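You operate a simulated robot arm through the tools that you are given. There is no shell and no other tool. Be economical: measure what you need, move in short steps, check, and stop when the job is done.

The job below is to be done with a simulated robot arm. You get a single attempt, and the scene is never put back.

## Task
Load the green spool and wind about half its ribbon on to the grey spool.
Fine: empty blue spool to the orange tray; guide lever over, brake off to wind, brake back on; green and grey stay in their dishes.
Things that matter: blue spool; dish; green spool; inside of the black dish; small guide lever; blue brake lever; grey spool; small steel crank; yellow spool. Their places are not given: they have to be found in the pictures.

The check looks at the end state, three seconds after you hand in, the way a careful person would. Anything else that was tipped, shoved, dropped, spilled or broken makes it a failure.

## Robot
A 7-joint arm with a two-finger parallel gripper, fixed in place. Base frame: the origin is at the foot of the arm, x ahead of it, y to its left, z up; the work surface is at about z = 0. Readings come in mm, rad, newtons and seconds.
With the tool pointing down near the work surface it reaches from about 220 to 580 mm from the base axis. Its first joint turns from -1.152 to 1.152 rad. Payload 2.5 kg.
The TCP is the grasp point between the finger pads, 23 mm short of the fingertips. In the tool frame z runs along the fingers and y along their closing line. Largest opening 94 mm; finger width 38, thickness 10; the body of the gripper, 54 by 96 mm, starts 39 mm behind the TCP.
Orientation is that of the tool frame in the base frame, as a unit quaternion [w, x, y, z]. With the fingers straight down and closing along the base's y, the tool's x points along the base's -x, its y along +y and its z along -z.

## Interface
- The arm moves only by the tool jog_arm. Its argument "motion" is a list that holds one entry, the list of rows, each a list of 7 numbers: the turn, a rotation vector about the base's x, y, z in rad, then the shift along the base's x, y, z in mm, then the gripper command, from -1 (shut) to 1 (fully open), values between in proportion. In form: [[[rx, ry, rz, x, y, z, hand], ...]]. A call has 1 to 10 rows; each row shifts and turns the commanded pose from where the row before left it. Rows are played at 5 a second. More than 50 mm and 0.15 rad between two rows, or a gripper value outside its range, and nothing of the call is played. A pose out of reach is approached as far as the arm can. The call stops where the force on the tool passes 90 N (or 10 N more than at its start, if that is more) or the arm is blocked; 0.2 s more then pass. Each finger travels about 108 mm/s and halts on what it meets, pressing with about 35 N; the grip force reading is that of the motor and also rises with nothing between the fingers. The clock runs only during rows and for 0.2 s after the last one: add rows that do not move to give the fingers time. The reply holds the time, the measured pose of the TCP, the force on the tool along the base axes, the opening and the grip force, in the units named above and with some noise, and new pictures: "views" is both (left out), scene, wrist or none.
- Cameras (640 x 400 px; columns grow to the right, rows downward): "scene" is fixed at [122.7, -413.5, 540.9]; the picture's right is [0.79, -0.62, 0.00], its down [-0.37, -0.47, -0.80] and it looks along [0.50, 0.63, -0.59] (base axes); focal length 232 px, centre (320, 200). "wrist" rides on the gripper at [86, 16, -74] in the tool frame; the picture's right is [-0.18, 0.98, 0.00], its down [-0.58, -0.11, -0.81] and it looks along [-0.79, -0.15, 0.59] (tool axes); focal length 243 px, centre (320, 200).
- probe_pixels(camera, pixels): there is no depth. For up to 12 entries [column, row, z] of the newest picture of that camera ("zoom" is the newest enlarged one), the place [x, y] in the base frame at which the ray of that pixel passes the height z, good to about 2 mm. It takes no simulated time.
- close_up(camera, box): a new picture of the part [left, top, right, bottom] of that camera's present view, enlarged. It takes no simulated time.
- finish_job(): hands the job in; it is judged then, once.

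Keep the steps short. Do not move on a guess: measure, check each grasp and each placing, and mend mistakes. In all there are 80 turns and 170 pictures (those below and enlarged ones count). Leave the gripper open and the arm clear of the work at the hand-in unless told otherwise, and finish with a single line.

The tools are called after "Request:" by a JSON object that holds its "fn" and its "kwargs". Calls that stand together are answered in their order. jog_arm: Moves the arm, as the interface text tells. Its arguments: {"type":"object","properties":{"motion":{"type":"array","items":{"type":"array","items":{"type":"array","items":{"type":"number"}}}},"views":{"type":"string","enum":["both","scene","wrist","none"]}},"required":["motion"]} The other tools are called the same way: probe_pixels (camera, pixels) gives the place at which the rays of pixels pass given heights; close_up (camera, box) takes an enlarged picture of a part of a camera's view; finish_job () hands the job in.

At the start:

```text
clock: 0.0
eef_pos: [367.9, -87.5, 398.4]
orientation: [0.0, 0.0, 1.0, 0.0]
ft_force: [0.5, 0.3, 0.1]
finger_gap: 94.0
grasp_force: 0.0
```

scene: 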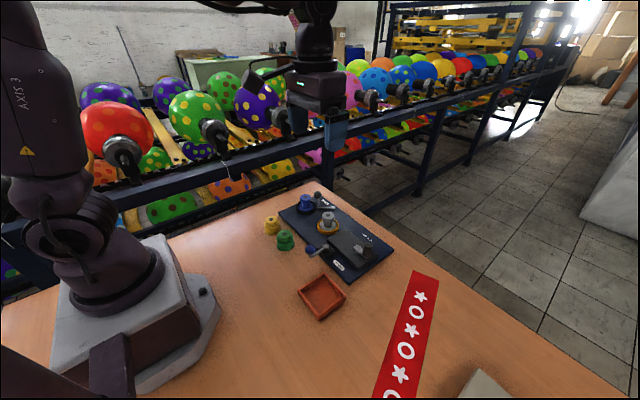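
wrist: 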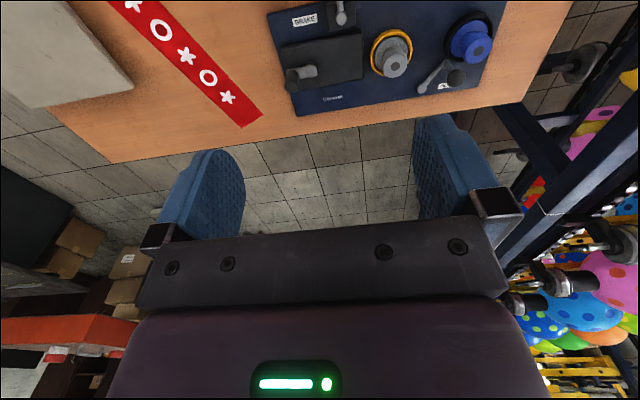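

I start by looking closely at the work area in the scene picture (around columns 250-400, rows 180-325) and at the plate in the wrist picture.

Request:
{"fn": "close_up", "kwargs": {"camera": "scene", "box": [250, 180, 410, 280]}}

Request:
{"fn": "close_up", "kwargs": {"camera": "wrist", "box": [260, 0, 500, 120]}}

```text
4.00 times, centred on (330, 230) of scene
```

zoom: 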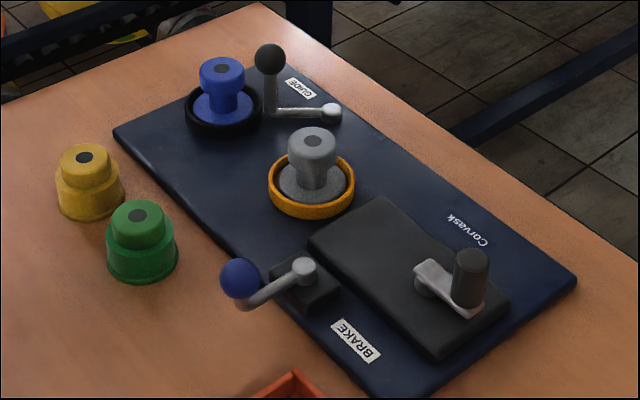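

```text
2.67 times, centred on (380, 60) of wrist
```

zoom: 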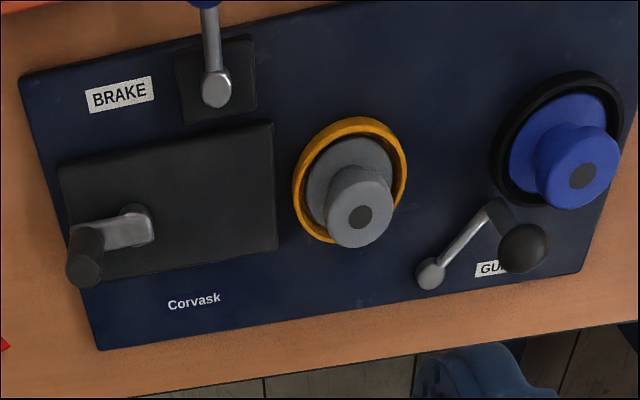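

The blue spool sits in the black dish and the grey spool in the orange dish. Green and yellow stand on the table. Next I measure rough positions from the scene picture.

Request:
{"fn": "probe_pixels", "kwargs": {"camera": "scene", "pixels": [[284.5, 234, 40], [285.5, 246, 5], [271, 219.3, 40], [272.5, 231, 5], [305.5, 197.5, 45], [328.5, 215, 45], [310, 249.5, 40], [326, 247, 20], [317.3, 194, 45], [333, 208, 15], [367.5, 243, 50], [322, 297, 5]]}}

Request:
{"fn": "probe_pixels", "kwargs": {"camera": "wrist", "pixels": [[395, 66, 45], [391, 54, 10], [478.5, 51, 10], [478.5, 49, 45], [421, 88, 15], [445, 78, 15], [456, 78, 45], [341, 19, 20], [312, 85, 30], [292, 86, 50], [297, 116, 10], [268, 28, 10]]}}

```text
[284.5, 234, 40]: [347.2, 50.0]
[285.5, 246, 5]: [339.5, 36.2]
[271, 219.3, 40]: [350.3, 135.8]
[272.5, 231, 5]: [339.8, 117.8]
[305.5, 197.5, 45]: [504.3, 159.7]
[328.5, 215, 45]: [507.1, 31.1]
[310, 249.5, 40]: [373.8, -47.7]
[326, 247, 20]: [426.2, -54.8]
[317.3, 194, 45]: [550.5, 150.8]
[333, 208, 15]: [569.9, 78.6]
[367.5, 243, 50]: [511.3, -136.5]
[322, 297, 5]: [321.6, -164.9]
```

```text
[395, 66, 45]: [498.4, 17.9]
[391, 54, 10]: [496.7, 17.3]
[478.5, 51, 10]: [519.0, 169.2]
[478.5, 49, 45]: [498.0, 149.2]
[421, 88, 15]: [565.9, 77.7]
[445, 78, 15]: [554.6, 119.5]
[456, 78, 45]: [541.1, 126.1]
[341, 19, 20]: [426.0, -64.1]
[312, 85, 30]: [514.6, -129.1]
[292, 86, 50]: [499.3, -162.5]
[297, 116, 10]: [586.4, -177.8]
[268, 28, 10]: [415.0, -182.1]
```

Blue and grey tops triangulate to about z 63. For better measurements I tilt the wrist camera down and move it over the plate, staying high.

Request:
{"fn": "jog_arm", "kwargs": {"motion": [[[0, 0.13, 0, 0, 40, 0, 1], [0, 0.13, 0, 0, 40, 0, 1], [0, 0.13, 0, 0, 40, 0, 1], [0, 0.13, 0, 0, 0, 0, 1], [0, 0, 0, 0, 0, 0, 1]]], "views": "wrist"}}

```text
clock: 1.2
eef_pos: [369.3, 34.0, 399.9]
orientation: [-0.258, 0.001, 0.966, 0.001]
ft_force: [-0.8, 0.6, -0.7]
finger_gap: 94.0
grasp_force: 0.0
```

wrist: 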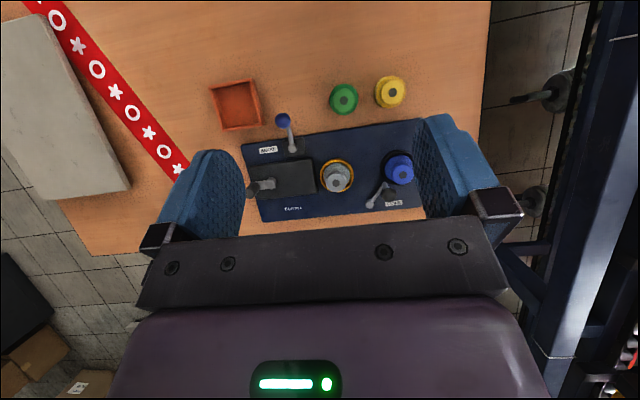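

Everything is visible now. I enlarge the plate region, columns 200-430, rows 70-215.

Request:
{"fn": "close_up", "kwargs": {"camera": "wrist", "box": [200, 70, 432, 215]}}

```text
2.76 times, centred on (316, 142) of wrist
```

zoom: 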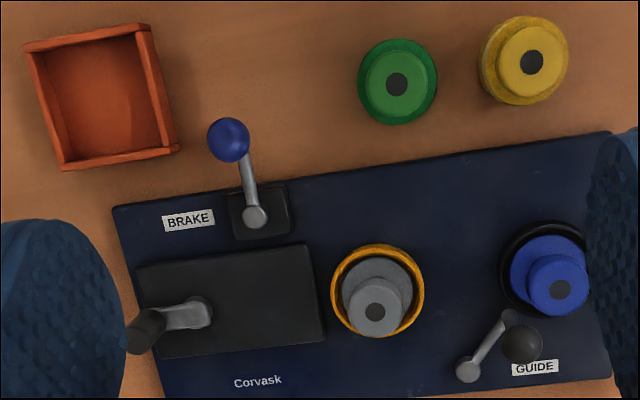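

Measuring the items in this enlarged picture.

Request:
{"fn": "probe_pixels", "kwargs": {"camera": "zoom", "pixels": [[397, 84, 40], [397, 82, 5], [533, 61, 40], [520, 62, 5], [561, 289, 62], [545, 269, 12], [375, 312, 62], [378, 290, 12], [228, 139, 40], [255, 217, 20], [521, 344, 45], [468, 370, 15]]}}

Request:
{"fn": "probe_pixels", "kwargs": {"camera": "zoom", "pixels": [[197, 312, 30], [140, 335, 60], [100, 95, 3], [25, 48, 20], [150, 25, 20], [178, 150, 20], [62, 168, 20], [333, 290, 12], [424, 290, 12], [360, 84, 5], [437, 84, 5], [510, 320, 15]]}}

```text
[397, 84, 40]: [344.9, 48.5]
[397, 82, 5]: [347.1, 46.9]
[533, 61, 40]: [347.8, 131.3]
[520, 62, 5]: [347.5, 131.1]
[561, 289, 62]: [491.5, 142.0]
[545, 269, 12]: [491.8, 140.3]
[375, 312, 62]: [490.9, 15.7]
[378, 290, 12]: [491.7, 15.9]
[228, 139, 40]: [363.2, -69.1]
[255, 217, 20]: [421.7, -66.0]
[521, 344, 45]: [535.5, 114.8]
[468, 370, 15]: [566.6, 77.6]
```

```text
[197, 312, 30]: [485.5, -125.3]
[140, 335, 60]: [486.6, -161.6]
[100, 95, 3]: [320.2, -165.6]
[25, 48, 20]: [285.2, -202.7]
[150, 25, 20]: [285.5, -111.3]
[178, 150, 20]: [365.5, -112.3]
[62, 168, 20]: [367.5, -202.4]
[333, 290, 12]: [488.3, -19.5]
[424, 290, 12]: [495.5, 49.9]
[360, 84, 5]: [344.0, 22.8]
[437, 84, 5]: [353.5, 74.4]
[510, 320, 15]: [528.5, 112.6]
```

Green stands at about (346,48), top at z≈42. The blue spool is at about (491.7,141.5), top at z≈62. The tall guide knob is at about (520,109) reaching z≈82. I'll level the tool and turn it 45° so the fingers straddle blue clear of that knob, stopping high at z≈200.

Request:
{"fn": "jog_arm", "kwargs": {"motion": [[[0, -0.13, 0, 12.4, 10.9, -10, 1], [0, -0.13, 0, 12.4, 10.9, -10, 1], [0, -0.13, 0, 12.4, 10.9, -22, 1], [0, -0.13, 0, 12.4, 10.9, -26, 1], [0, 0, -0.13, 12.4, 10.9, -26, 1], [0, 0, -0.13, 12.4, 10.9, -26, 1], [0, 0, -0.13, 12.4, 10.9, -26, 1], [0, 0, -0.13, 12.4, 10.9, -26, 1], [0, 0, -0.13, 12.4, 10.9, -26, 1], [0, 0, -0.13, 12.4, 10.9, 0, 1]]]}}

```text
clock: 3.4
eef_pos: [493.3, 142.8, 200.7]
orientation: [0.0, 0.382, 0.924, 0.0]
ft_force: [0.4, 0.3, -0.1]
finger_gap: 94.1
grasp_force: 0.1
```

scene: 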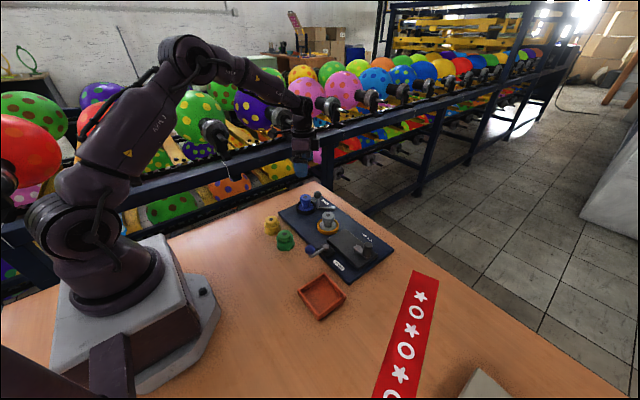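
wrist: 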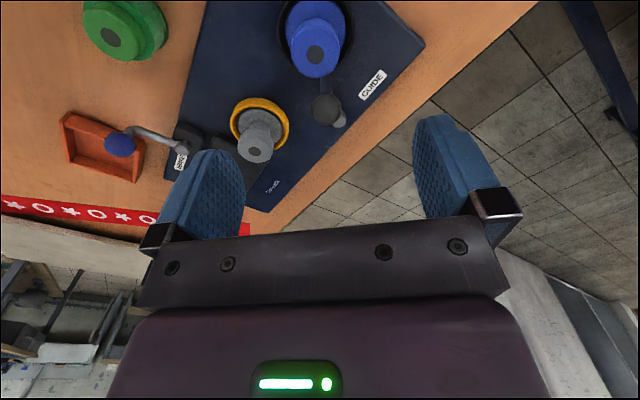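

Probing blue and the guide knob again from this viewpoint, plus brake and tray.

Request:
{"fn": "probe_pixels", "kwargs": {"camera": "wrist", "pixels": [[315, 53, 62], [316, 28, 15], [326, 108, 82], [258, 150, 62], [290, 50, 60], [341, 45, 60], [121, 145, 35], [184, 146, 20], [340, 120, 15], [326, 108, 70]]}}

Request:
{"fn": "close_up", "kwargs": {"camera": "wrist", "box": [220, 0, 420, 160]}}

Request:
{"fn": "close_up", "kwargs": {"camera": "scene", "box": [280, 180, 360, 230]}}

```text
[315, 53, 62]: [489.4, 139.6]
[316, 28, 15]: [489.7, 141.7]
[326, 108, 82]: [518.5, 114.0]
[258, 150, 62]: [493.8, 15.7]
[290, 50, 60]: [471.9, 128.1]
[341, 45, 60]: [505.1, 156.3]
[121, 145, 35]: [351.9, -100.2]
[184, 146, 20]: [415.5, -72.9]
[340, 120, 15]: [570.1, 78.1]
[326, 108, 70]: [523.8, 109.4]
```

```text
2.50 times, centred on (320, 80) of wrist
```

zoom: 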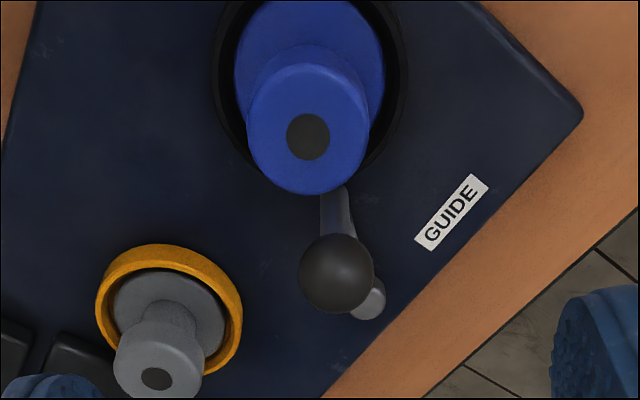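

```text
8.00 times, centred on (320, 205) of scene
```

zoom: 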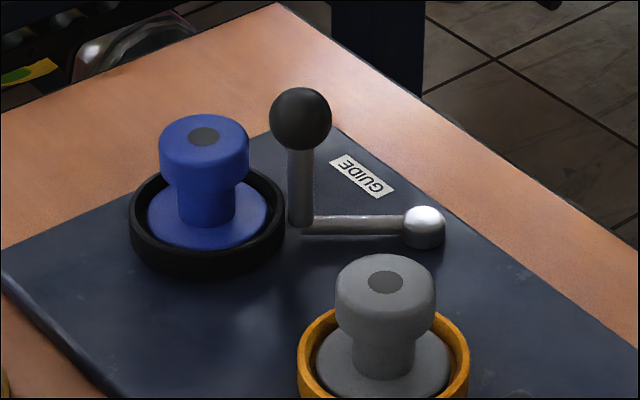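

Blue's cap is about 42 mm wide, centred near (490.5,141). The knob is 43 mm off, perpendicular to the closing line. I lower to TCP z≈54, which keeps the tips above the dish rim.

Request:
{"fn": "jog_arm", "kwargs": {"motion": [[[0, 0, 0, -2.5, -1.5, -40, 1], [0, 0, 0, 0, 0, -40, 1], [0, 0, 0, 0, 0, -35, 1], [0, 0, 0, 0, 0, -16, 1], [0, 0, 0, 0, 0, -15, 1], [0, 0, 0, 0, 0, 0, 1]]]}}

Request:
{"fn": "close_up", "kwargs": {"camera": "scene", "box": [260, 160, 380, 235]}}

```text
clock: 4.8
eef_pos: [489.9, 141.3, 54.5]
orientation: [0.0, 0.38, 0.925, -0.001]
ft_force: [-0.6, 0.4, -0.3]
finger_gap: 94.1
grasp_force: 0.0
```

scene: 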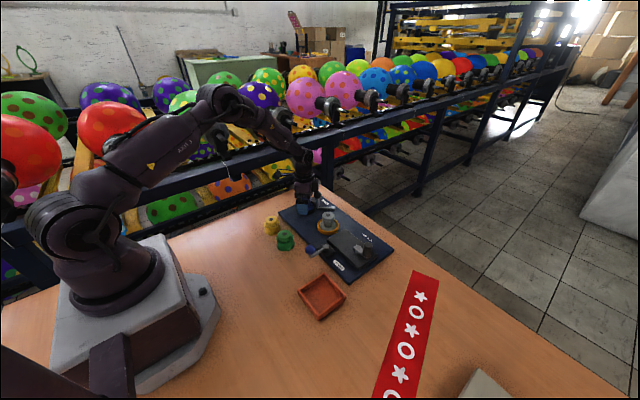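
wrist: 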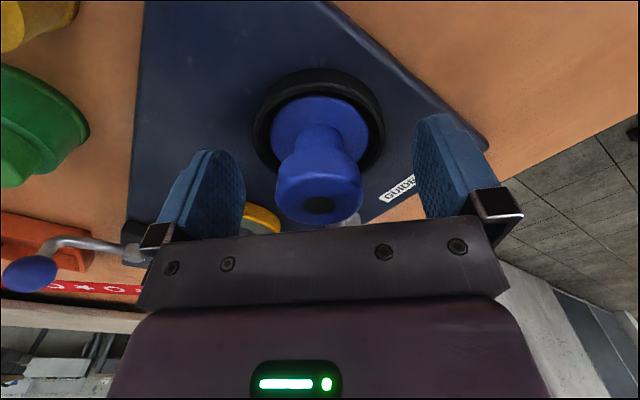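

```text
5.33 times, centred on (320, 198) of scene
```

zoom: 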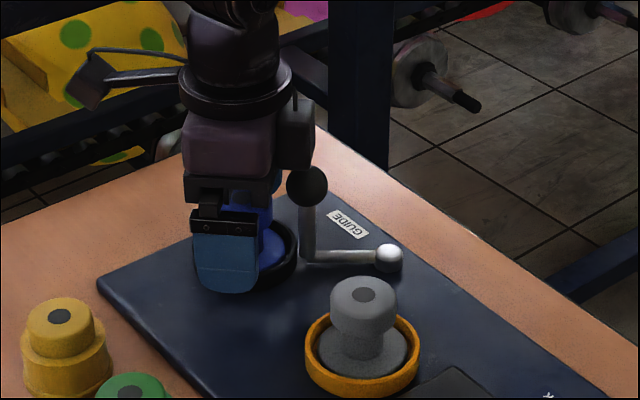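

Blue lies between the pads and the guide knob is clear. I close the gripper.

Request:
{"fn": "jog_arm", "kwargs": {"motion": [[[0, 0, 0, 0, 0, 0, -1], [0, 0, 0, 0, 0, 0, -1], [0, 0, 0, 0, 0, 0, -1], [0, 0, 0, 0, 0, 0, -1]]], "views": "wrist"}}

```text
clock: 5.8
eef_pos: [489.0, 142.2, 54.4]
orientation: [0.0, 0.38, 0.925, 0.0]
ft_force: [-1.3, 0.4, 0.5]
finger_gap: 38.0
grasp_force: 35.8
```

wrist: 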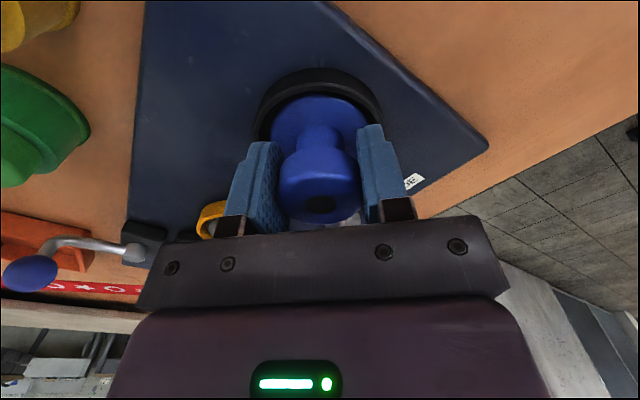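

Held at 38 mm, 36 N. I lift straight up to z≈200.

Request:
{"fn": "jog_arm", "kwargs": {"motion": [[[0, 0, 0, 0, 0, 15, -1], [0, 0, 0, 0, 0, 30, -1], [0, 0, 0, 0, 0, 50, -1], [0, 0, 0, 0, 0, 50, -1], [0, 0, 0, 0, 0, 0, -1]]]}}

Request:
{"fn": "close_up", "kwargs": {"camera": "scene", "box": [260, 150, 380, 225]}}

```text
clock: 7.0
eef_pos: [490.0, 141.4, 200.3]
orientation: [0.0, 0.38, 0.925, -0.001]
ft_force: [0.8, 0.8, -0.4]
finger_gap: 38.1
grasp_force: 35.0
```

scene: 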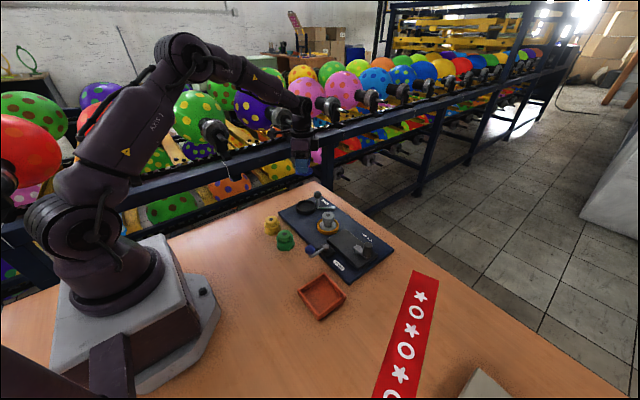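
wrist: 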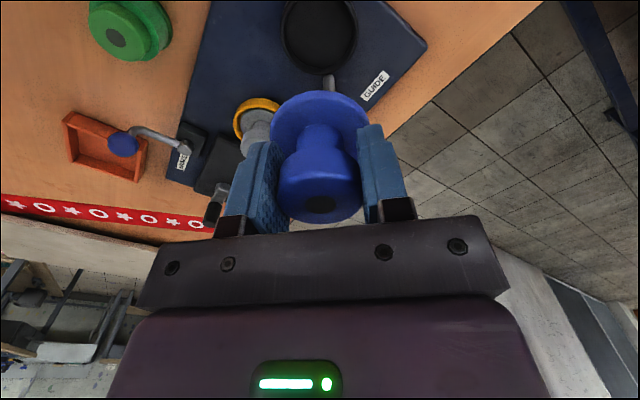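

```text
5.33 times, centred on (320, 188) of scene
```

zoom: 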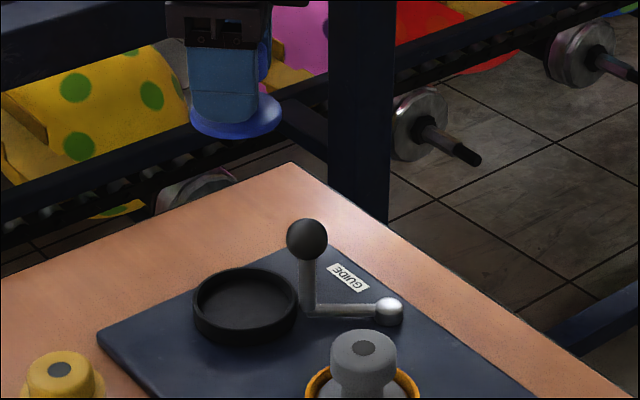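

The dish is now empty and blue hangs level. First I measure the dish and tray in the scene picture (dish rim about (306,207), tray corners), then carry blue towards the tray.

Request:
{"fn": "close_up", "kwargs": {"camera": "scene", "box": [290, 262, 354, 326]}}

Request:
{"fn": "probe_pixels", "kwargs": {"camera": "scene", "pixels": [[305.9, 206.8, 22], [306.2, 208, 12], [299, 290, 20], [322, 273, 20], [346, 295, 20], [322, 318, 20], [322, 296, 4]]}}

Request:
{"fn": "probe_pixels", "kwargs": {"camera": "wrist", "pixels": [[318, 33, 12], [318, 33, 22], [64, 113, 20], [147, 150, 20], [136, 181, 20], [69, 158, 20], [105, 148, 4], [279, 30, 22], [357, 30, 22]]}}

```text
6.25 times, centred on (322, 294) of scene
```

zoom: 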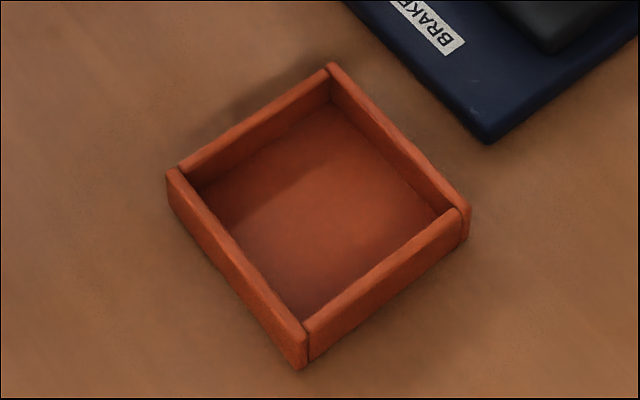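

```text
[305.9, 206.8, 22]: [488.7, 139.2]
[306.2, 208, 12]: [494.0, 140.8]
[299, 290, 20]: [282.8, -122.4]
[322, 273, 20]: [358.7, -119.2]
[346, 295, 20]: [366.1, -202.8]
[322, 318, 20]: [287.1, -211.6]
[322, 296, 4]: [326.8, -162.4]
```

```text
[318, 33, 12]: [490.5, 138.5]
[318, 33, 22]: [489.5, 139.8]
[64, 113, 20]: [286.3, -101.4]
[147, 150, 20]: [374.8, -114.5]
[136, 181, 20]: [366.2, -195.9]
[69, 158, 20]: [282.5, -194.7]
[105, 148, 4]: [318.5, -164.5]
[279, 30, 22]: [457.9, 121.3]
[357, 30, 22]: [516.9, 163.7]
```

Tray centre ≈ (325,-162), walls ≈ 20 mm, about 75 mm inside. Carrying blue there at z 200.

Request:
{"fn": "jog_arm", "kwargs": {"motion": [[[0, 0, 0, -20, -38, 0, -1], [0, 0, 0, -20, -38, 0, -1], [0, 0, 0, -20, -38, 0, -1], [0, 0, 0, -21, -38, 0, -1], [0, 0, 0, -21, -38, 0, -1], [0, 0, 0, -21, -38, 0, -1], [0, 0, 0, -21, -38, 0, -1], [0, 0, 0, -21, -37, -20, -1], [0, 0, 0, 0, 0, -40, -1], [0, 0, 0, 0, 0, -30, -1]]]}}

Request:
{"fn": "close_up", "kwargs": {"camera": "scene", "box": [260, 230, 388, 310]}}

```text
clock: 9.2
eef_pos: [325.0, -162.9, 109.1]
orientation: [-0.001, 0.38, 0.925, 0.0]
ft_force: [0.2, 0.1, -0.2]
finger_gap: 38.1
grasp_force: 34.8
```

scene: 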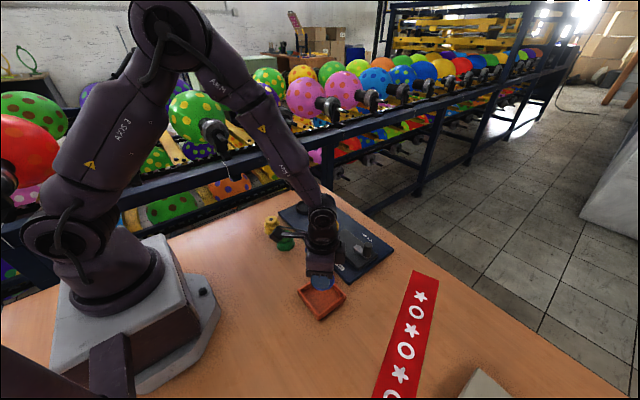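
wrist: 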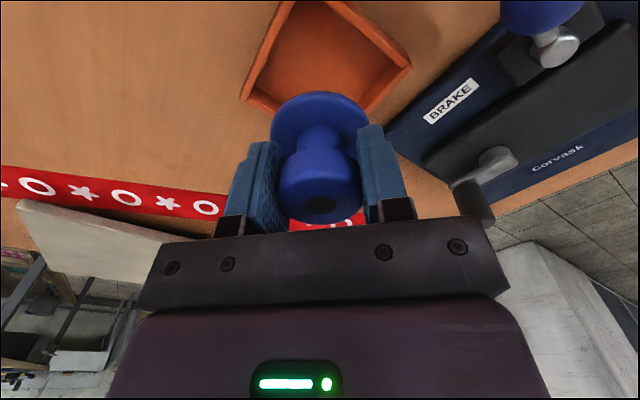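

```text
5.00 times, centred on (324, 270) of scene
```

zoom: 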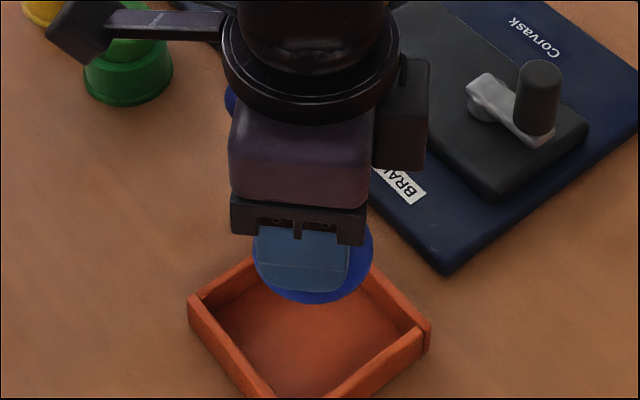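

Blue is over the tray. I lower to z≈52, then creep down looking for contact force.

Request:
{"fn": "jog_arm", "kwargs": {"motion": [[[0, 0, 0, 0, 0, -35, -1], [0, 0, 0, 0, 0, -20, -1], [0, 0, 0, 0, 0, -4, -1], [0, 0, 0, 0, 0, 0, -1]]]}}

Request:
{"fn": "close_up", "kwargs": {"camera": "scene", "box": [260, 250, 388, 330]}}

```text
clock: 10.2
eef_pos: [324.8, -160.8, 49.8]
orientation: [0.0, 0.38, 0.925, 0.0]
ft_force: [0.6, -0.1, -1.2]
finger_gap: 38.0
grasp_force: 35.3
```

scene: 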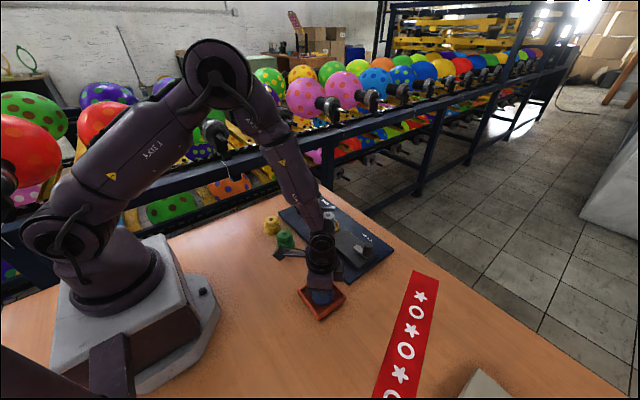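
wrist: 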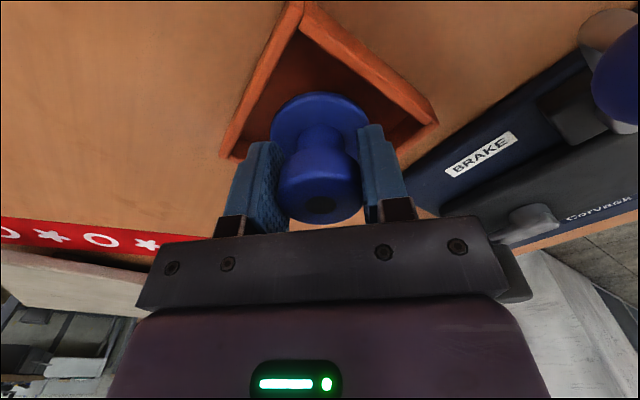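

```text
5.00 times, centred on (324, 290) of scene
```

zoom: 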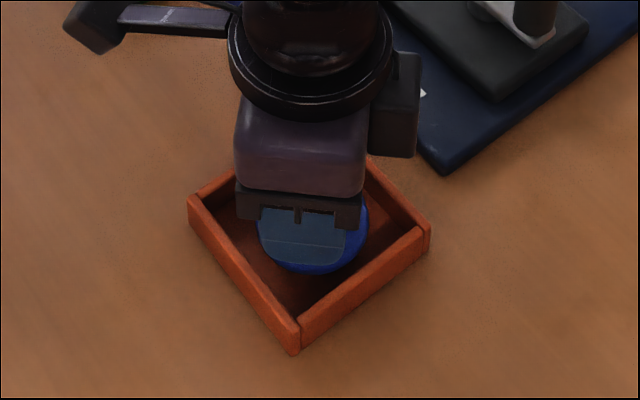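

Blue is inside the tray walls. Creeping down 2 mm at a time.

Request:
{"fn": "jog_arm", "kwargs": {"motion": [[[0, 0, 0, 0, 0, -2, -1], [0, 0, 0, 0, 0, 0, -1], [0, 0, 0, 0, 0, -1.5, -1], [0, 0, 0, 0, 0, 0, -1]]], "views": "none"}}

```text
clock: 11.2
eef_pos: [325.2, -161.9, 46.3]
orientation: [0.0, 0.381, 0.925, 0.0]
ft_force: [0.5, -0.4, -0.2]
finger_gap: 38.1
grasp_force: 35.3
```

Request:
{"fn": "jog_arm", "kwargs": {"motion": [[[0, 0, 0, 0, 0, -1.5, -1], [0, 0, 0, 0, 0, 0, -1], [0, 0, 0, 0, 0, -1.5, -1], [0, 0, 0, 0, 0, 0, -1]]], "views": "none"}}

```text
clock: 12.2
eef_pos: [324.0, -161.9, 44.4]
orientation: [0.0, 0.38, 0.925, -0.001]
ft_force: [0.2, -0.1, -1.0]
finger_gap: 38.2
grasp_force: 35.2
```

No contact yet; I continue creeping down.

Request:
{"fn": "jog_arm", "kwargs": {"motion": [[[0, 0, 0, 0, 0, -1.5, -1], [0, 0, 0, 0, 0, 0, -1], [0, 0, 0, 0, 0, -1.5, -1], [0, 0, 0, 0, 0, 0, -1]]], "views": "wrist"}}

```text
clock: 13.2
eef_pos: [323.7, -160.9, 41.7]
orientation: [0.0, 0.38, 0.925, 0.0]
ft_force: [-0.5, 0.8, -0.8]
finger_gap: 38.1
grasp_force: 35.4
```

wrist: 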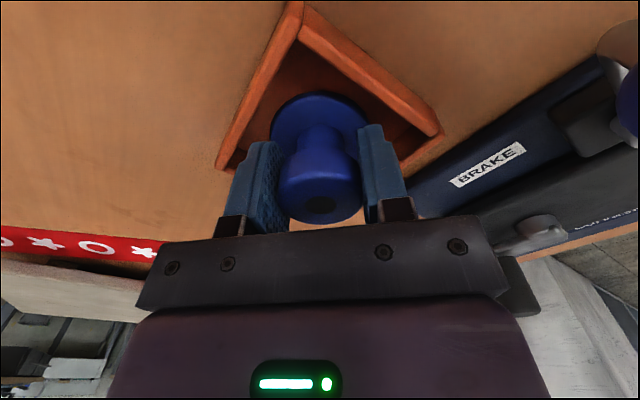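

Request:
{"fn": "jog_arm", "kwargs": {"motion": [[[0, 0, 0, 0, 0, -1, -1], [0, 0, 0, 0, 0, 0, -1], [0, 0, 0, 0, 0, -1, -1], [0, 0, 0, 0, 0, 0, -1]]], "views": "none"}}

```text
clock: 14.2
eef_pos: [325.0, -160.8, 38.7]
orientation: [0.0, 0.38, 0.925, 0.0]
ft_force: [-2.1, 0.5, 6.8]
finger_gap: 38.1
grasp_force: 34.9
```

Contact: 6.8 N at z 38.7. I open partly to about 60 mm, which keeps the fingers inside the tray, and rise.

Request:
{"fn": "jog_arm", "kwargs": {"motion": [[[0, 0, 0, 0, 0, 0, 0.28], [0, 0, 0, 0, 0, 0, 0.28], [0, 0, 0, 0, 0, 20, 0.28], [0, 0, 0, 0, 0, 40, 0.28], [0, 0, 0, 0, 0, 50, 1], [0, 0, 0, 0, 0, 50, 1]]]}}

Request:
{"fn": "close_up", "kwargs": {"camera": "scene", "box": [260, 250, 388, 330]}}

```text
clock: 15.6
eef_pos: [323.8, -159.9, 199.7]
orientation: [0.0, 0.38, 0.925, 0.0]
ft_force: [-0.1, 0.0, -1.6]
finger_gap: 53.1
grasp_force: 0.0
```

scene: 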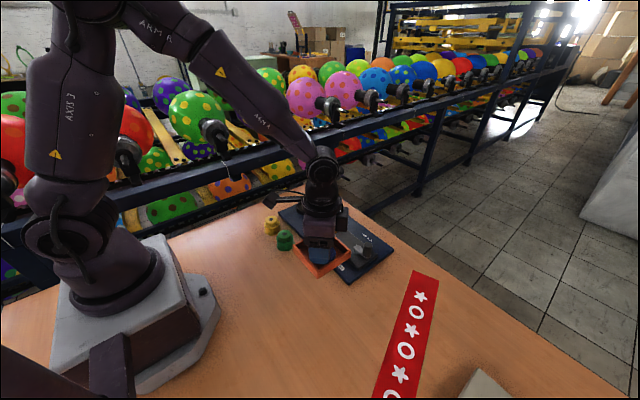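
wrist: 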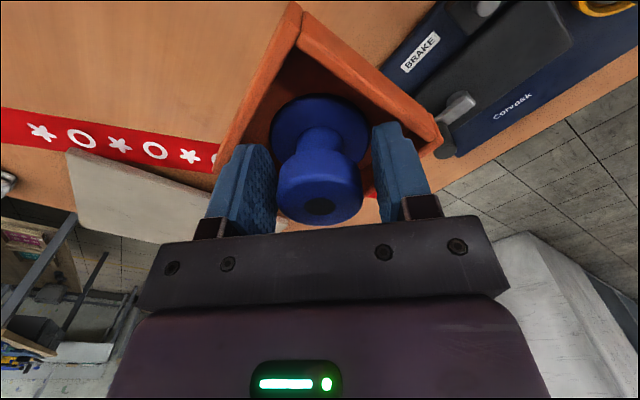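

```text
5.00 times, centred on (324, 290) of scene
```

zoom: 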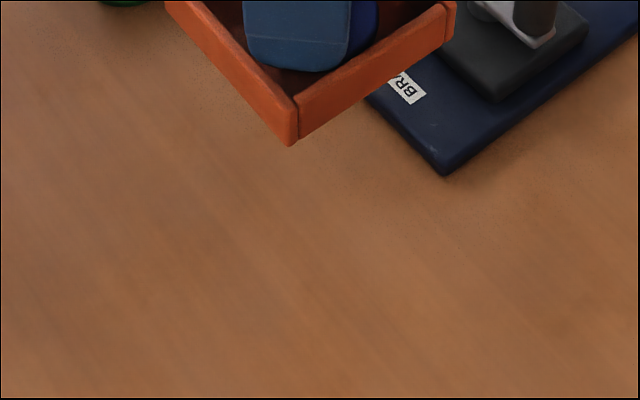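

The fingers are wedged against the tray's corner walls (gap stopped at 53) and the tray was lifted with blue in it. I keep the same spread so nothing drops, and lower it straight back to where it stood.

Request:
{"fn": "jog_arm", "kwargs": {"motion": [[[0, 0, 0, 0, 0, -25, 1], [0, 0, 0, 0, 0, -30, 1], [0, 0, 0, 0, 0, -30, 1], [0, 0, 0, 0, 0, -30, 1], [0, 0, 0, 0, 0, -25, 1], [0, 0, 0, 0, 0, -12, 1], [0, 0, 0, 0, 0, -4, 1], [0, 0, 0, 0, 0, 0, 1]]]}}

Request:
{"fn": "close_up", "kwargs": {"camera": "scene", "box": [260, 250, 388, 330]}}

```text
clock: 17.4
eef_pos: [324.7, -160.7, 42.0]
orientation: [0.001, 0.381, 0.925, 0.0]
ft_force: [0.4, -0.2, -0.7]
finger_gap: 53.4
grasp_force: 0.0
```

scene: 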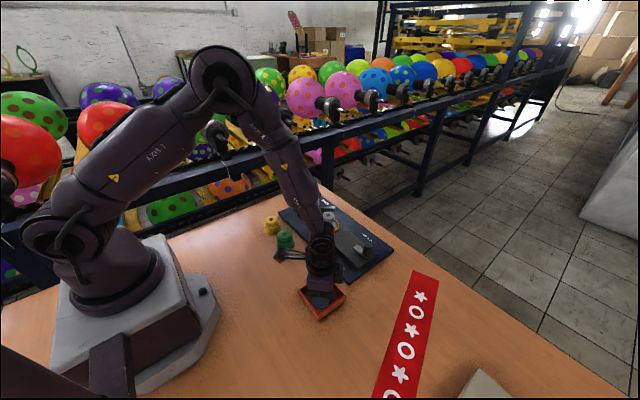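
wrist: 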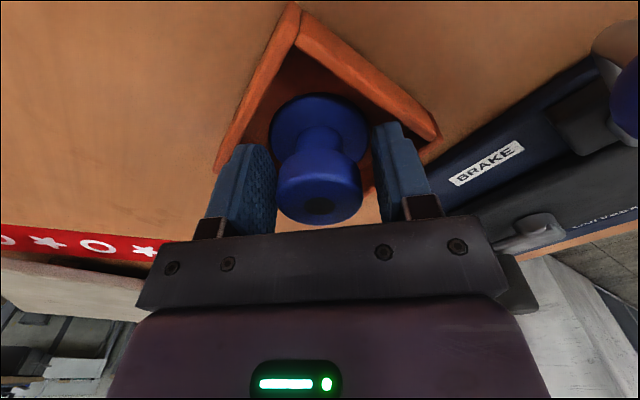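

```text
5.00 times, centred on (324, 290) of scene
```

zoom: 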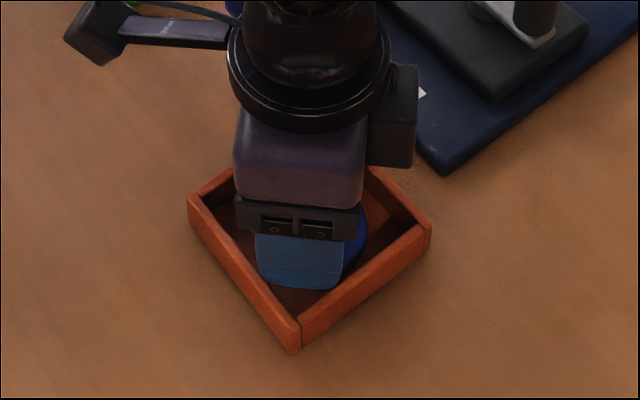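

The tray is about 3 mm above the table. I creep down to contact.

Request:
{"fn": "jog_arm", "kwargs": {"motion": [[[0, 0, 0, 0, 0, -2, 1], [0, 0, 0, 0, 0, -1, 1], [0, 0, 0, 0, 0, -0.5, 1], [0, 0, 0, 0, 0, 0, 1]]], "views": "none"}}

```text
clock: 18.4
eef_pos: [325.4, -161.4, 40.3]
orientation: [0.0, 0.38, 0.925, 0.0]
ft_force: [-0.4, 0.4, -1.0]
finger_gap: 53.3
grasp_force: 0.1
```

Request:
{"fn": "jog_arm", "kwargs": {"motion": [[[0, 0, 0, 0, 0, -0.7, 1], [0, 0, 0, 0, 0, 0, 1], [0, 0, 0, 0, 0, -0.7, 1], [0, 0, 0, 0, 0, 0, 1]]], "views": "none"}}

```text
clock: 19.4
eef_pos: [324.4, -161.9, 38.9]
orientation: [0.0, 0.38, 0.925, 0.001]
ft_force: [-4.1, 4.3, 19.4]
finger_gap: 53.2
grasp_force: 0.1
```

Table contact (19 N). I narrow the fingers to about 46 mm, between spool (38) and walls (53).

Request:
{"fn": "jog_arm", "kwargs": {"motion": [[[0, 0, 0, 0, 0, 0, -0.02], [0, 0, 0, 0, 0, 0, -0.02], [0, 0, 0, 0, 0, 0, -0.02], [0, 0, 0, 0, 0, 3, -0.02], [0, 0, 0, 0, 0, 3, -0.02], [0, 0, 0, 0, 0, 0, -0.02]]]}}

Request:
{"fn": "close_up", "kwargs": {"camera": "scene", "box": [260, 250, 388, 330]}}

```text
clock: 20.8
eef_pos: [324.3, -162.2, 44.3]
orientation: [0.0, 0.38, 0.925, 0.0]
ft_force: [0.4, -0.6, 1.4]
finger_gap: 45.7
grasp_force: 0.1
```

scene: 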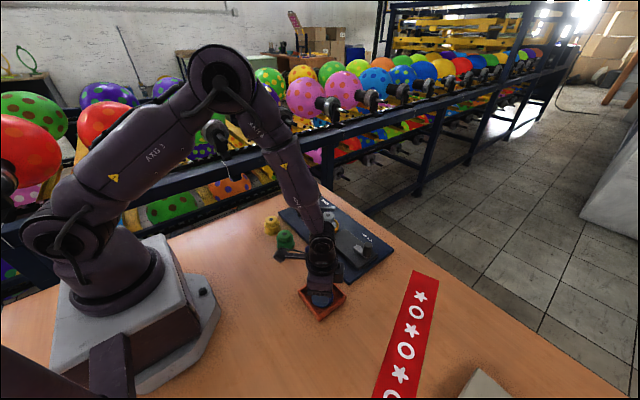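
wrist: 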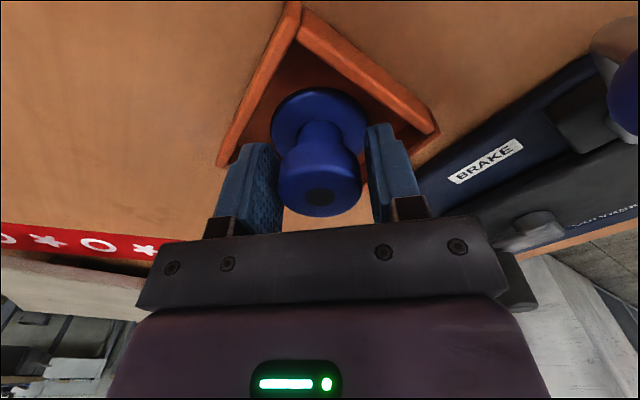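

```text
5.00 times, centred on (324, 290) of scene
```

zoom: 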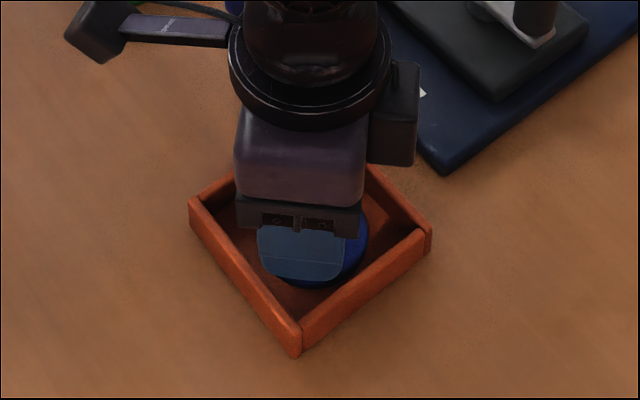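

The tray stays on the table and blue has separated from the fingers. I rise slowly with the same gap.

Request:
{"fn": "jog_arm", "kwargs": {"motion": [[[0, 0, 0, 0, 0, 8, -0.02], [0, 0, 0, 0, 0, 15, -0.02], [0, 0, 0, 0, 0, 25, -0.02], [0, 0, 0, 0, 0, 50, -0.02], [0, 0, 0, 0, 0, 50, -0.02], [0, 0, 0, 0, 0, 0, 1]]]}}

Request:
{"fn": "close_up", "kwargs": {"camera": "scene", "box": [260, 250, 388, 330]}}

```text
clock: 22.2
eef_pos: [325.2, -161.8, 193.2]
orientation: [0.0, 0.38, 0.925, 0.0]
ft_force: [0.3, 0.0, -0.4]
finger_gap: 93.8
grasp_force: 0.0
```

scene: 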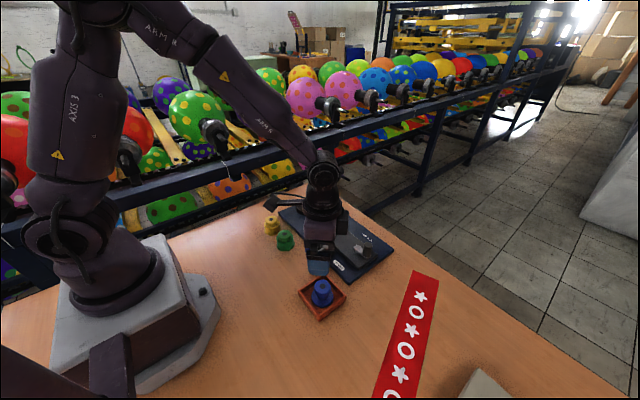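
wrist: 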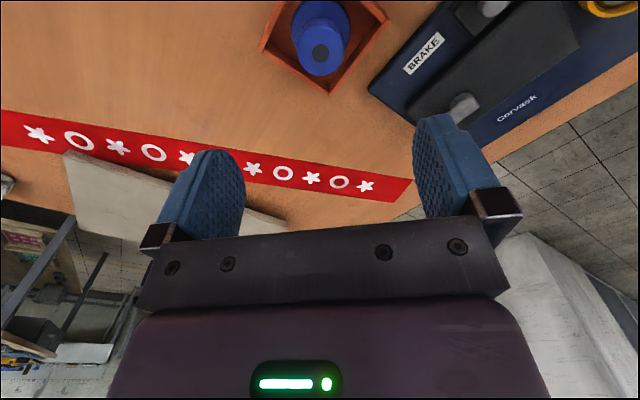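

```text
5.00 times, centred on (324, 290) of scene
```

zoom: 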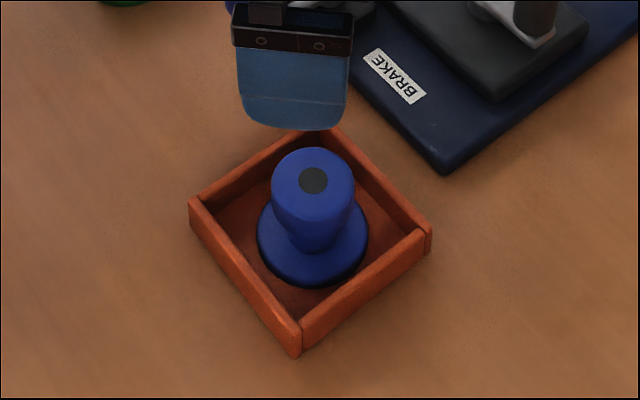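

Blue stands upright in the tray, and the tray is back in place. Now I move above green at (346,48), staying at z≈193.

Request:
{"fn": "jog_arm", "kwargs": {"motion": [[[0, 0, 0, 4, 40, 0, 1], [0, 0, 0, 4, 45, 0, 1], [0, 0, 0, 4, 45, 0, 1], [0, 0, 0, 4, 45, 0, 1], [0, 0, 0, 5, 35, -10, 1], [0, 0, 0, 0, 0, -20, 1], [0, 0, 0, 0, 0, 0, 1]]]}}

Request:
{"fn": "close_up", "kwargs": {"camera": "scene", "box": [240, 200, 320, 250]}}

```text
clock: 23.8
eef_pos: [345.5, 48.6, 162.5]
orientation: [0.0, 0.38, 0.925, 0.001]
ft_force: [-0.4, -0.4, 0.0]
finger_gap: 94.1
grasp_force: 0.1
```

scene: 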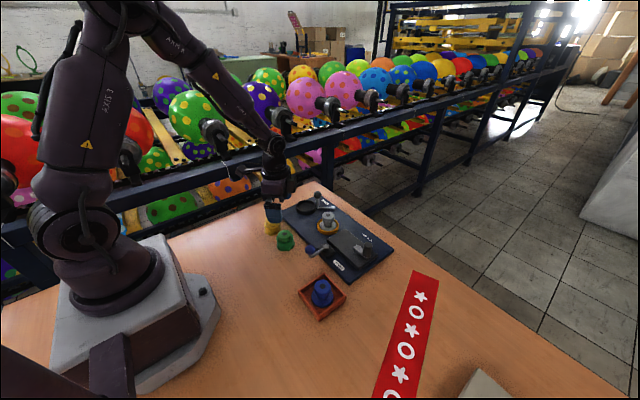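
wrist: 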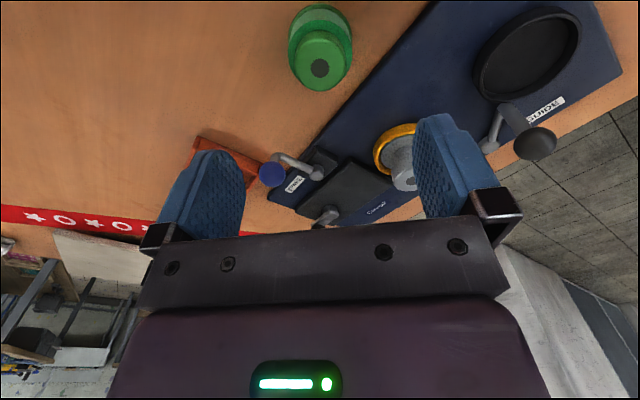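

```text
8.00 times, centred on (280, 225) of scene
```

zoom: 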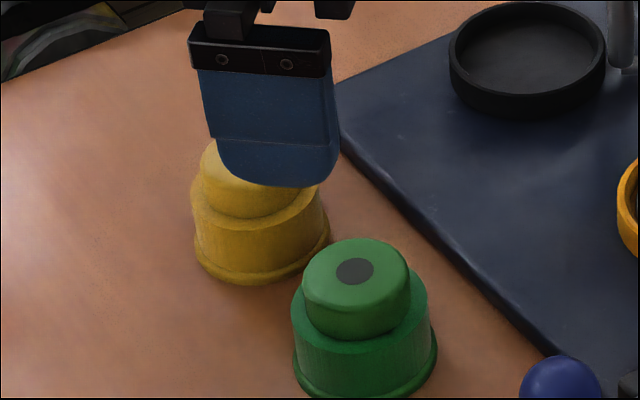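

Request:
{"fn": "probe_pixels", "kwargs": {"camera": "wrist", "pixels": [[320, 68, 43], [320, 40, 22], [322, 26, 3], [526, 52, 20], [537, 143, 78], [536, 45, 19]]}}

Request:
{"fn": "close_up", "kwargs": {"camera": "wrist", "box": [240, 0, 400, 100]}}

```text
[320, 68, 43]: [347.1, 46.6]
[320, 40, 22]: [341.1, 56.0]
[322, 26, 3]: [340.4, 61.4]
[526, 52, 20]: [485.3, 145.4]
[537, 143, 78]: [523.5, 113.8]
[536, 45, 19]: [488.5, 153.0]
```

```text
4.00 times, centred on (320, 50) of wrist
```

zoom: 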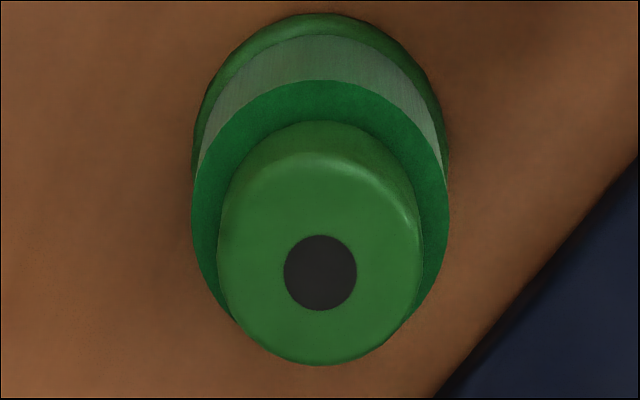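

Green is centred under the TCP. Its cap is the top ≈20 mm, above the ribbon. I lower to TCP z≈48 so the tips end just above the ribbon.

Request:
{"fn": "jog_arm", "kwargs": {"motion": [[[0, 0, 0, 1, -1, -40, 1], [0, 0, 0, 0, 0, -40, 1], [0, 0, 0, 0, 0, -25, 1], [0, 0, 0, 0, 0, -9.5, 1], [0, 0, 0, 0, 0, 0, 1]]]}}

Request:
{"fn": "close_up", "kwargs": {"camera": "scene", "box": [240, 200, 320, 250]}}

```text
clock: 25.0
eef_pos: [347.0, 47.2, 47.9]
orientation: [0.001, 0.38, 0.925, 0.0]
ft_force: [0.2, -0.7, 0.1]
finger_gap: 93.7
grasp_force: 0.1
```

scene: 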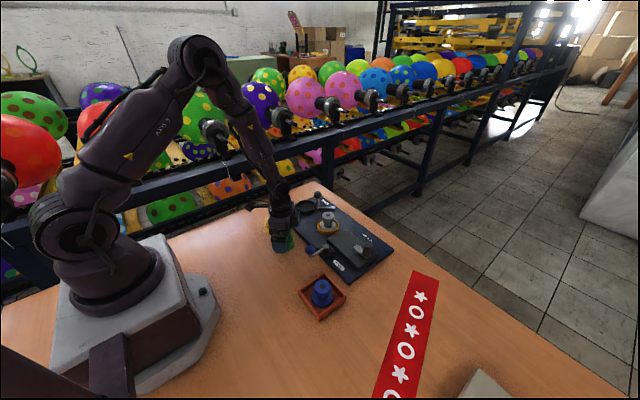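
wrist: 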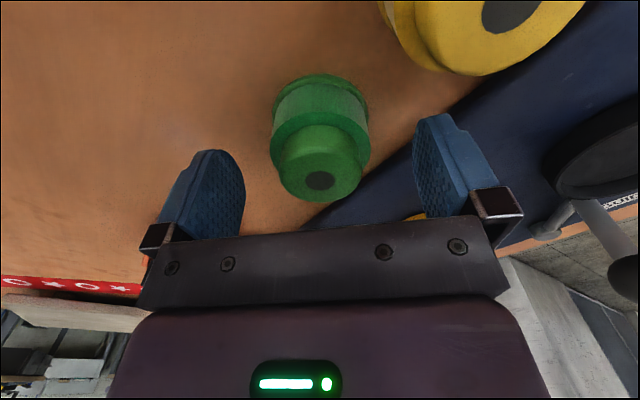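

```text
8.00 times, centred on (280, 225) of scene
```

zoom: 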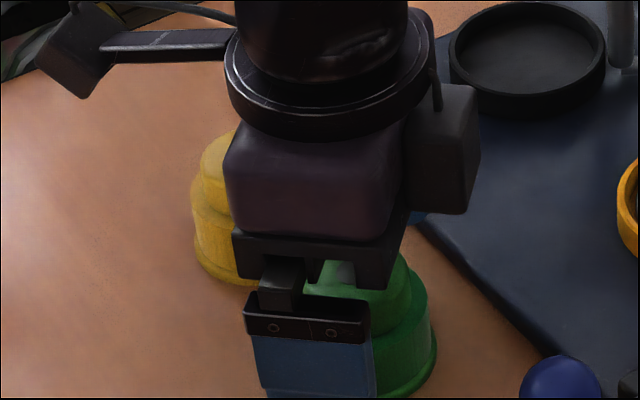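

Green lies between the pads and yellow is untouched. I close and check the gap.

Request:
{"fn": "jog_arm", "kwargs": {"motion": [[[0, 0, 0, 0, 0, 0, -1], [0, 0, 0, 0, 0, 0, -1], [0, 0, 0, 0, 0, 0, -1], [0, 0, 0, 0, 0, 0, -1]]], "views": "wrist"}}

```text
clock: 26.0
eef_pos: [345.8, 47.5, 47.1]
orientation: [0.0, 0.38, 0.925, 0.0]
ft_force: [0.7, -0.3, -0.2]
finger_gap: 38.1
grasp_force: 34.2
```

wrist: 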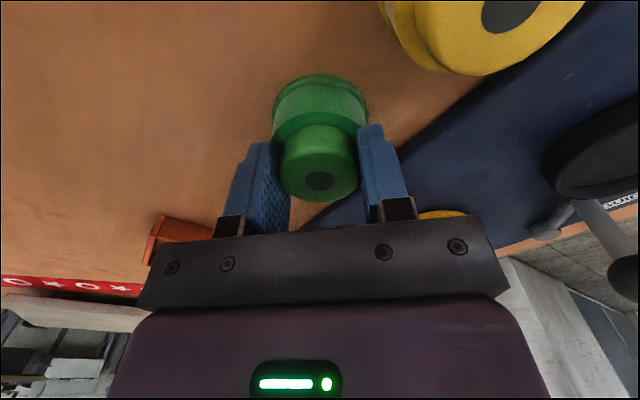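

Cap gripped at 38.1 mm. I lift to z≈195 and carry it above the black dish at (490,141).

Request:
{"fn": "jog_arm", "kwargs": {"motion": [[[0, 0, 0, 0, 0, 20, -1], [0, 0, 0, 0, 0, 40, -1], [0, 0, 0, 0, 0, 45, -1], [0, 0, 0, 0, 0, 45, -1], [0, 0, 0, 35, 23, 0, -1], [0, 0, 0, 36, 23, 0, -1], [0, 0, 0, 36, 23, 0, -1], [0, 0, 0, 36, 24, 0, -1], [0, 0, 0, 0, 0, 0, -1]]]}}

Request:
{"fn": "close_up", "kwargs": {"camera": "scene", "box": [240, 150, 368, 230]}}

```text
clock: 28.0
eef_pos: [490.5, 140.1, 196.6]
orientation: [0.0, 0.38, 0.925, 0.001]
ft_force: [0.6, -0.2, -0.3]
finger_gap: 38.3
grasp_force: 34.8
```

scene: 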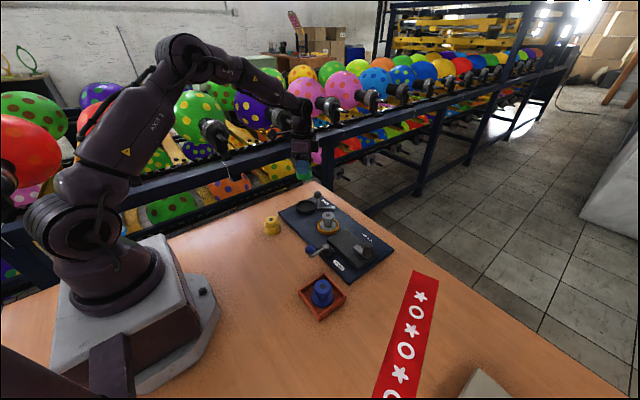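
wrist: 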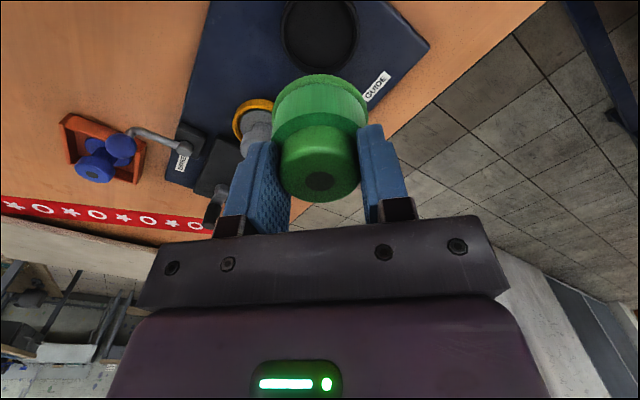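

```text
5.00 times, centred on (304, 190) of scene
```

zoom: 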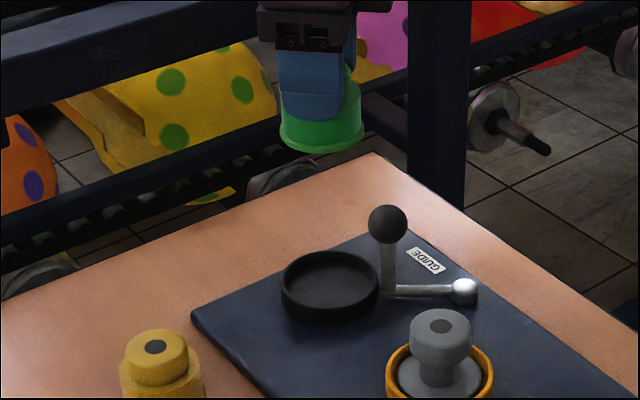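

Green hangs above the dish. I lower to TCP z≈78 (spool bottom ≈ z 30) and check alignment.

Request:
{"fn": "jog_arm", "kwargs": {"motion": [[[0, 0, 0, 0, 0.5, -45, -1], [0, 0, 0, 0, 0, -45, -1], [0, 0, 0, 0, 0, -20, -1], [0, 0, 0, 0, 0, -10, -1], [0, 0, 0, 0, 0, 0, -1]]]}}

Request:
{"fn": "close_up", "kwargs": {"camera": "scene", "box": [270, 175, 350, 225]}}

Request:
{"fn": "close_up", "kwargs": {"camera": "wrist", "box": [220, 50, 420, 175]}}

```text
clock: 29.2
eef_pos: [490.7, 141.8, 77.0]
orientation: [-0.001, 0.38, 0.925, 0.001]
ft_force: [-0.7, 0.2, -0.7]
finger_gap: 38.7
grasp_force: 35.2
```

scene: 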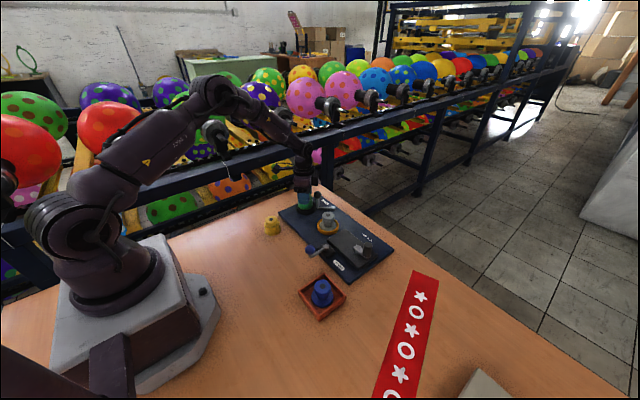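
wrist: 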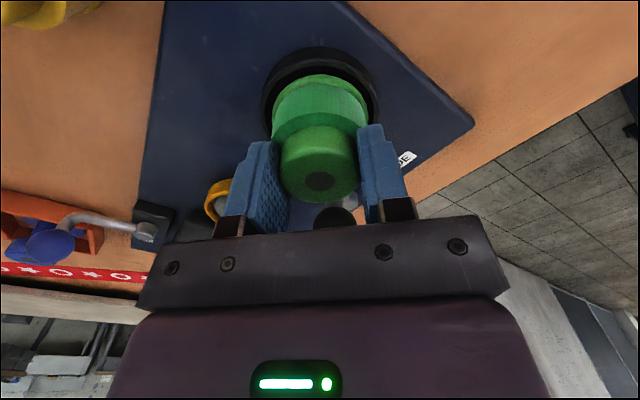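

```text
8.00 times, centred on (310, 200) of scene
```

zoom: 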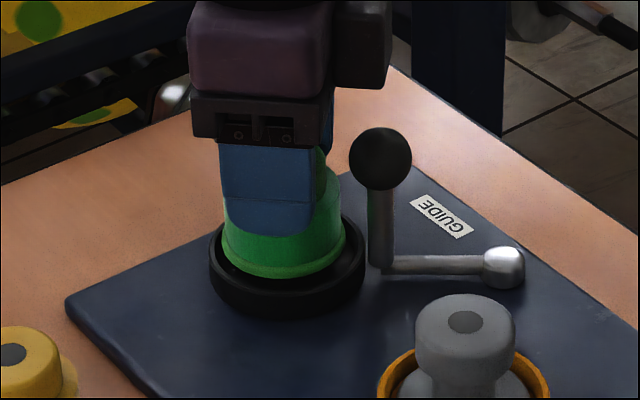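

```text
3.20 times, centred on (320, 112) of wrist
```

zoom: 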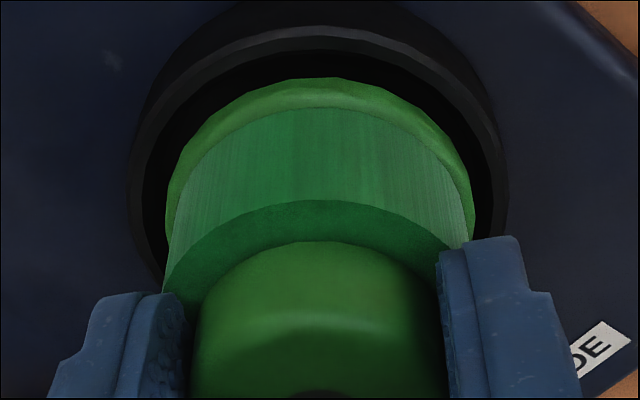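

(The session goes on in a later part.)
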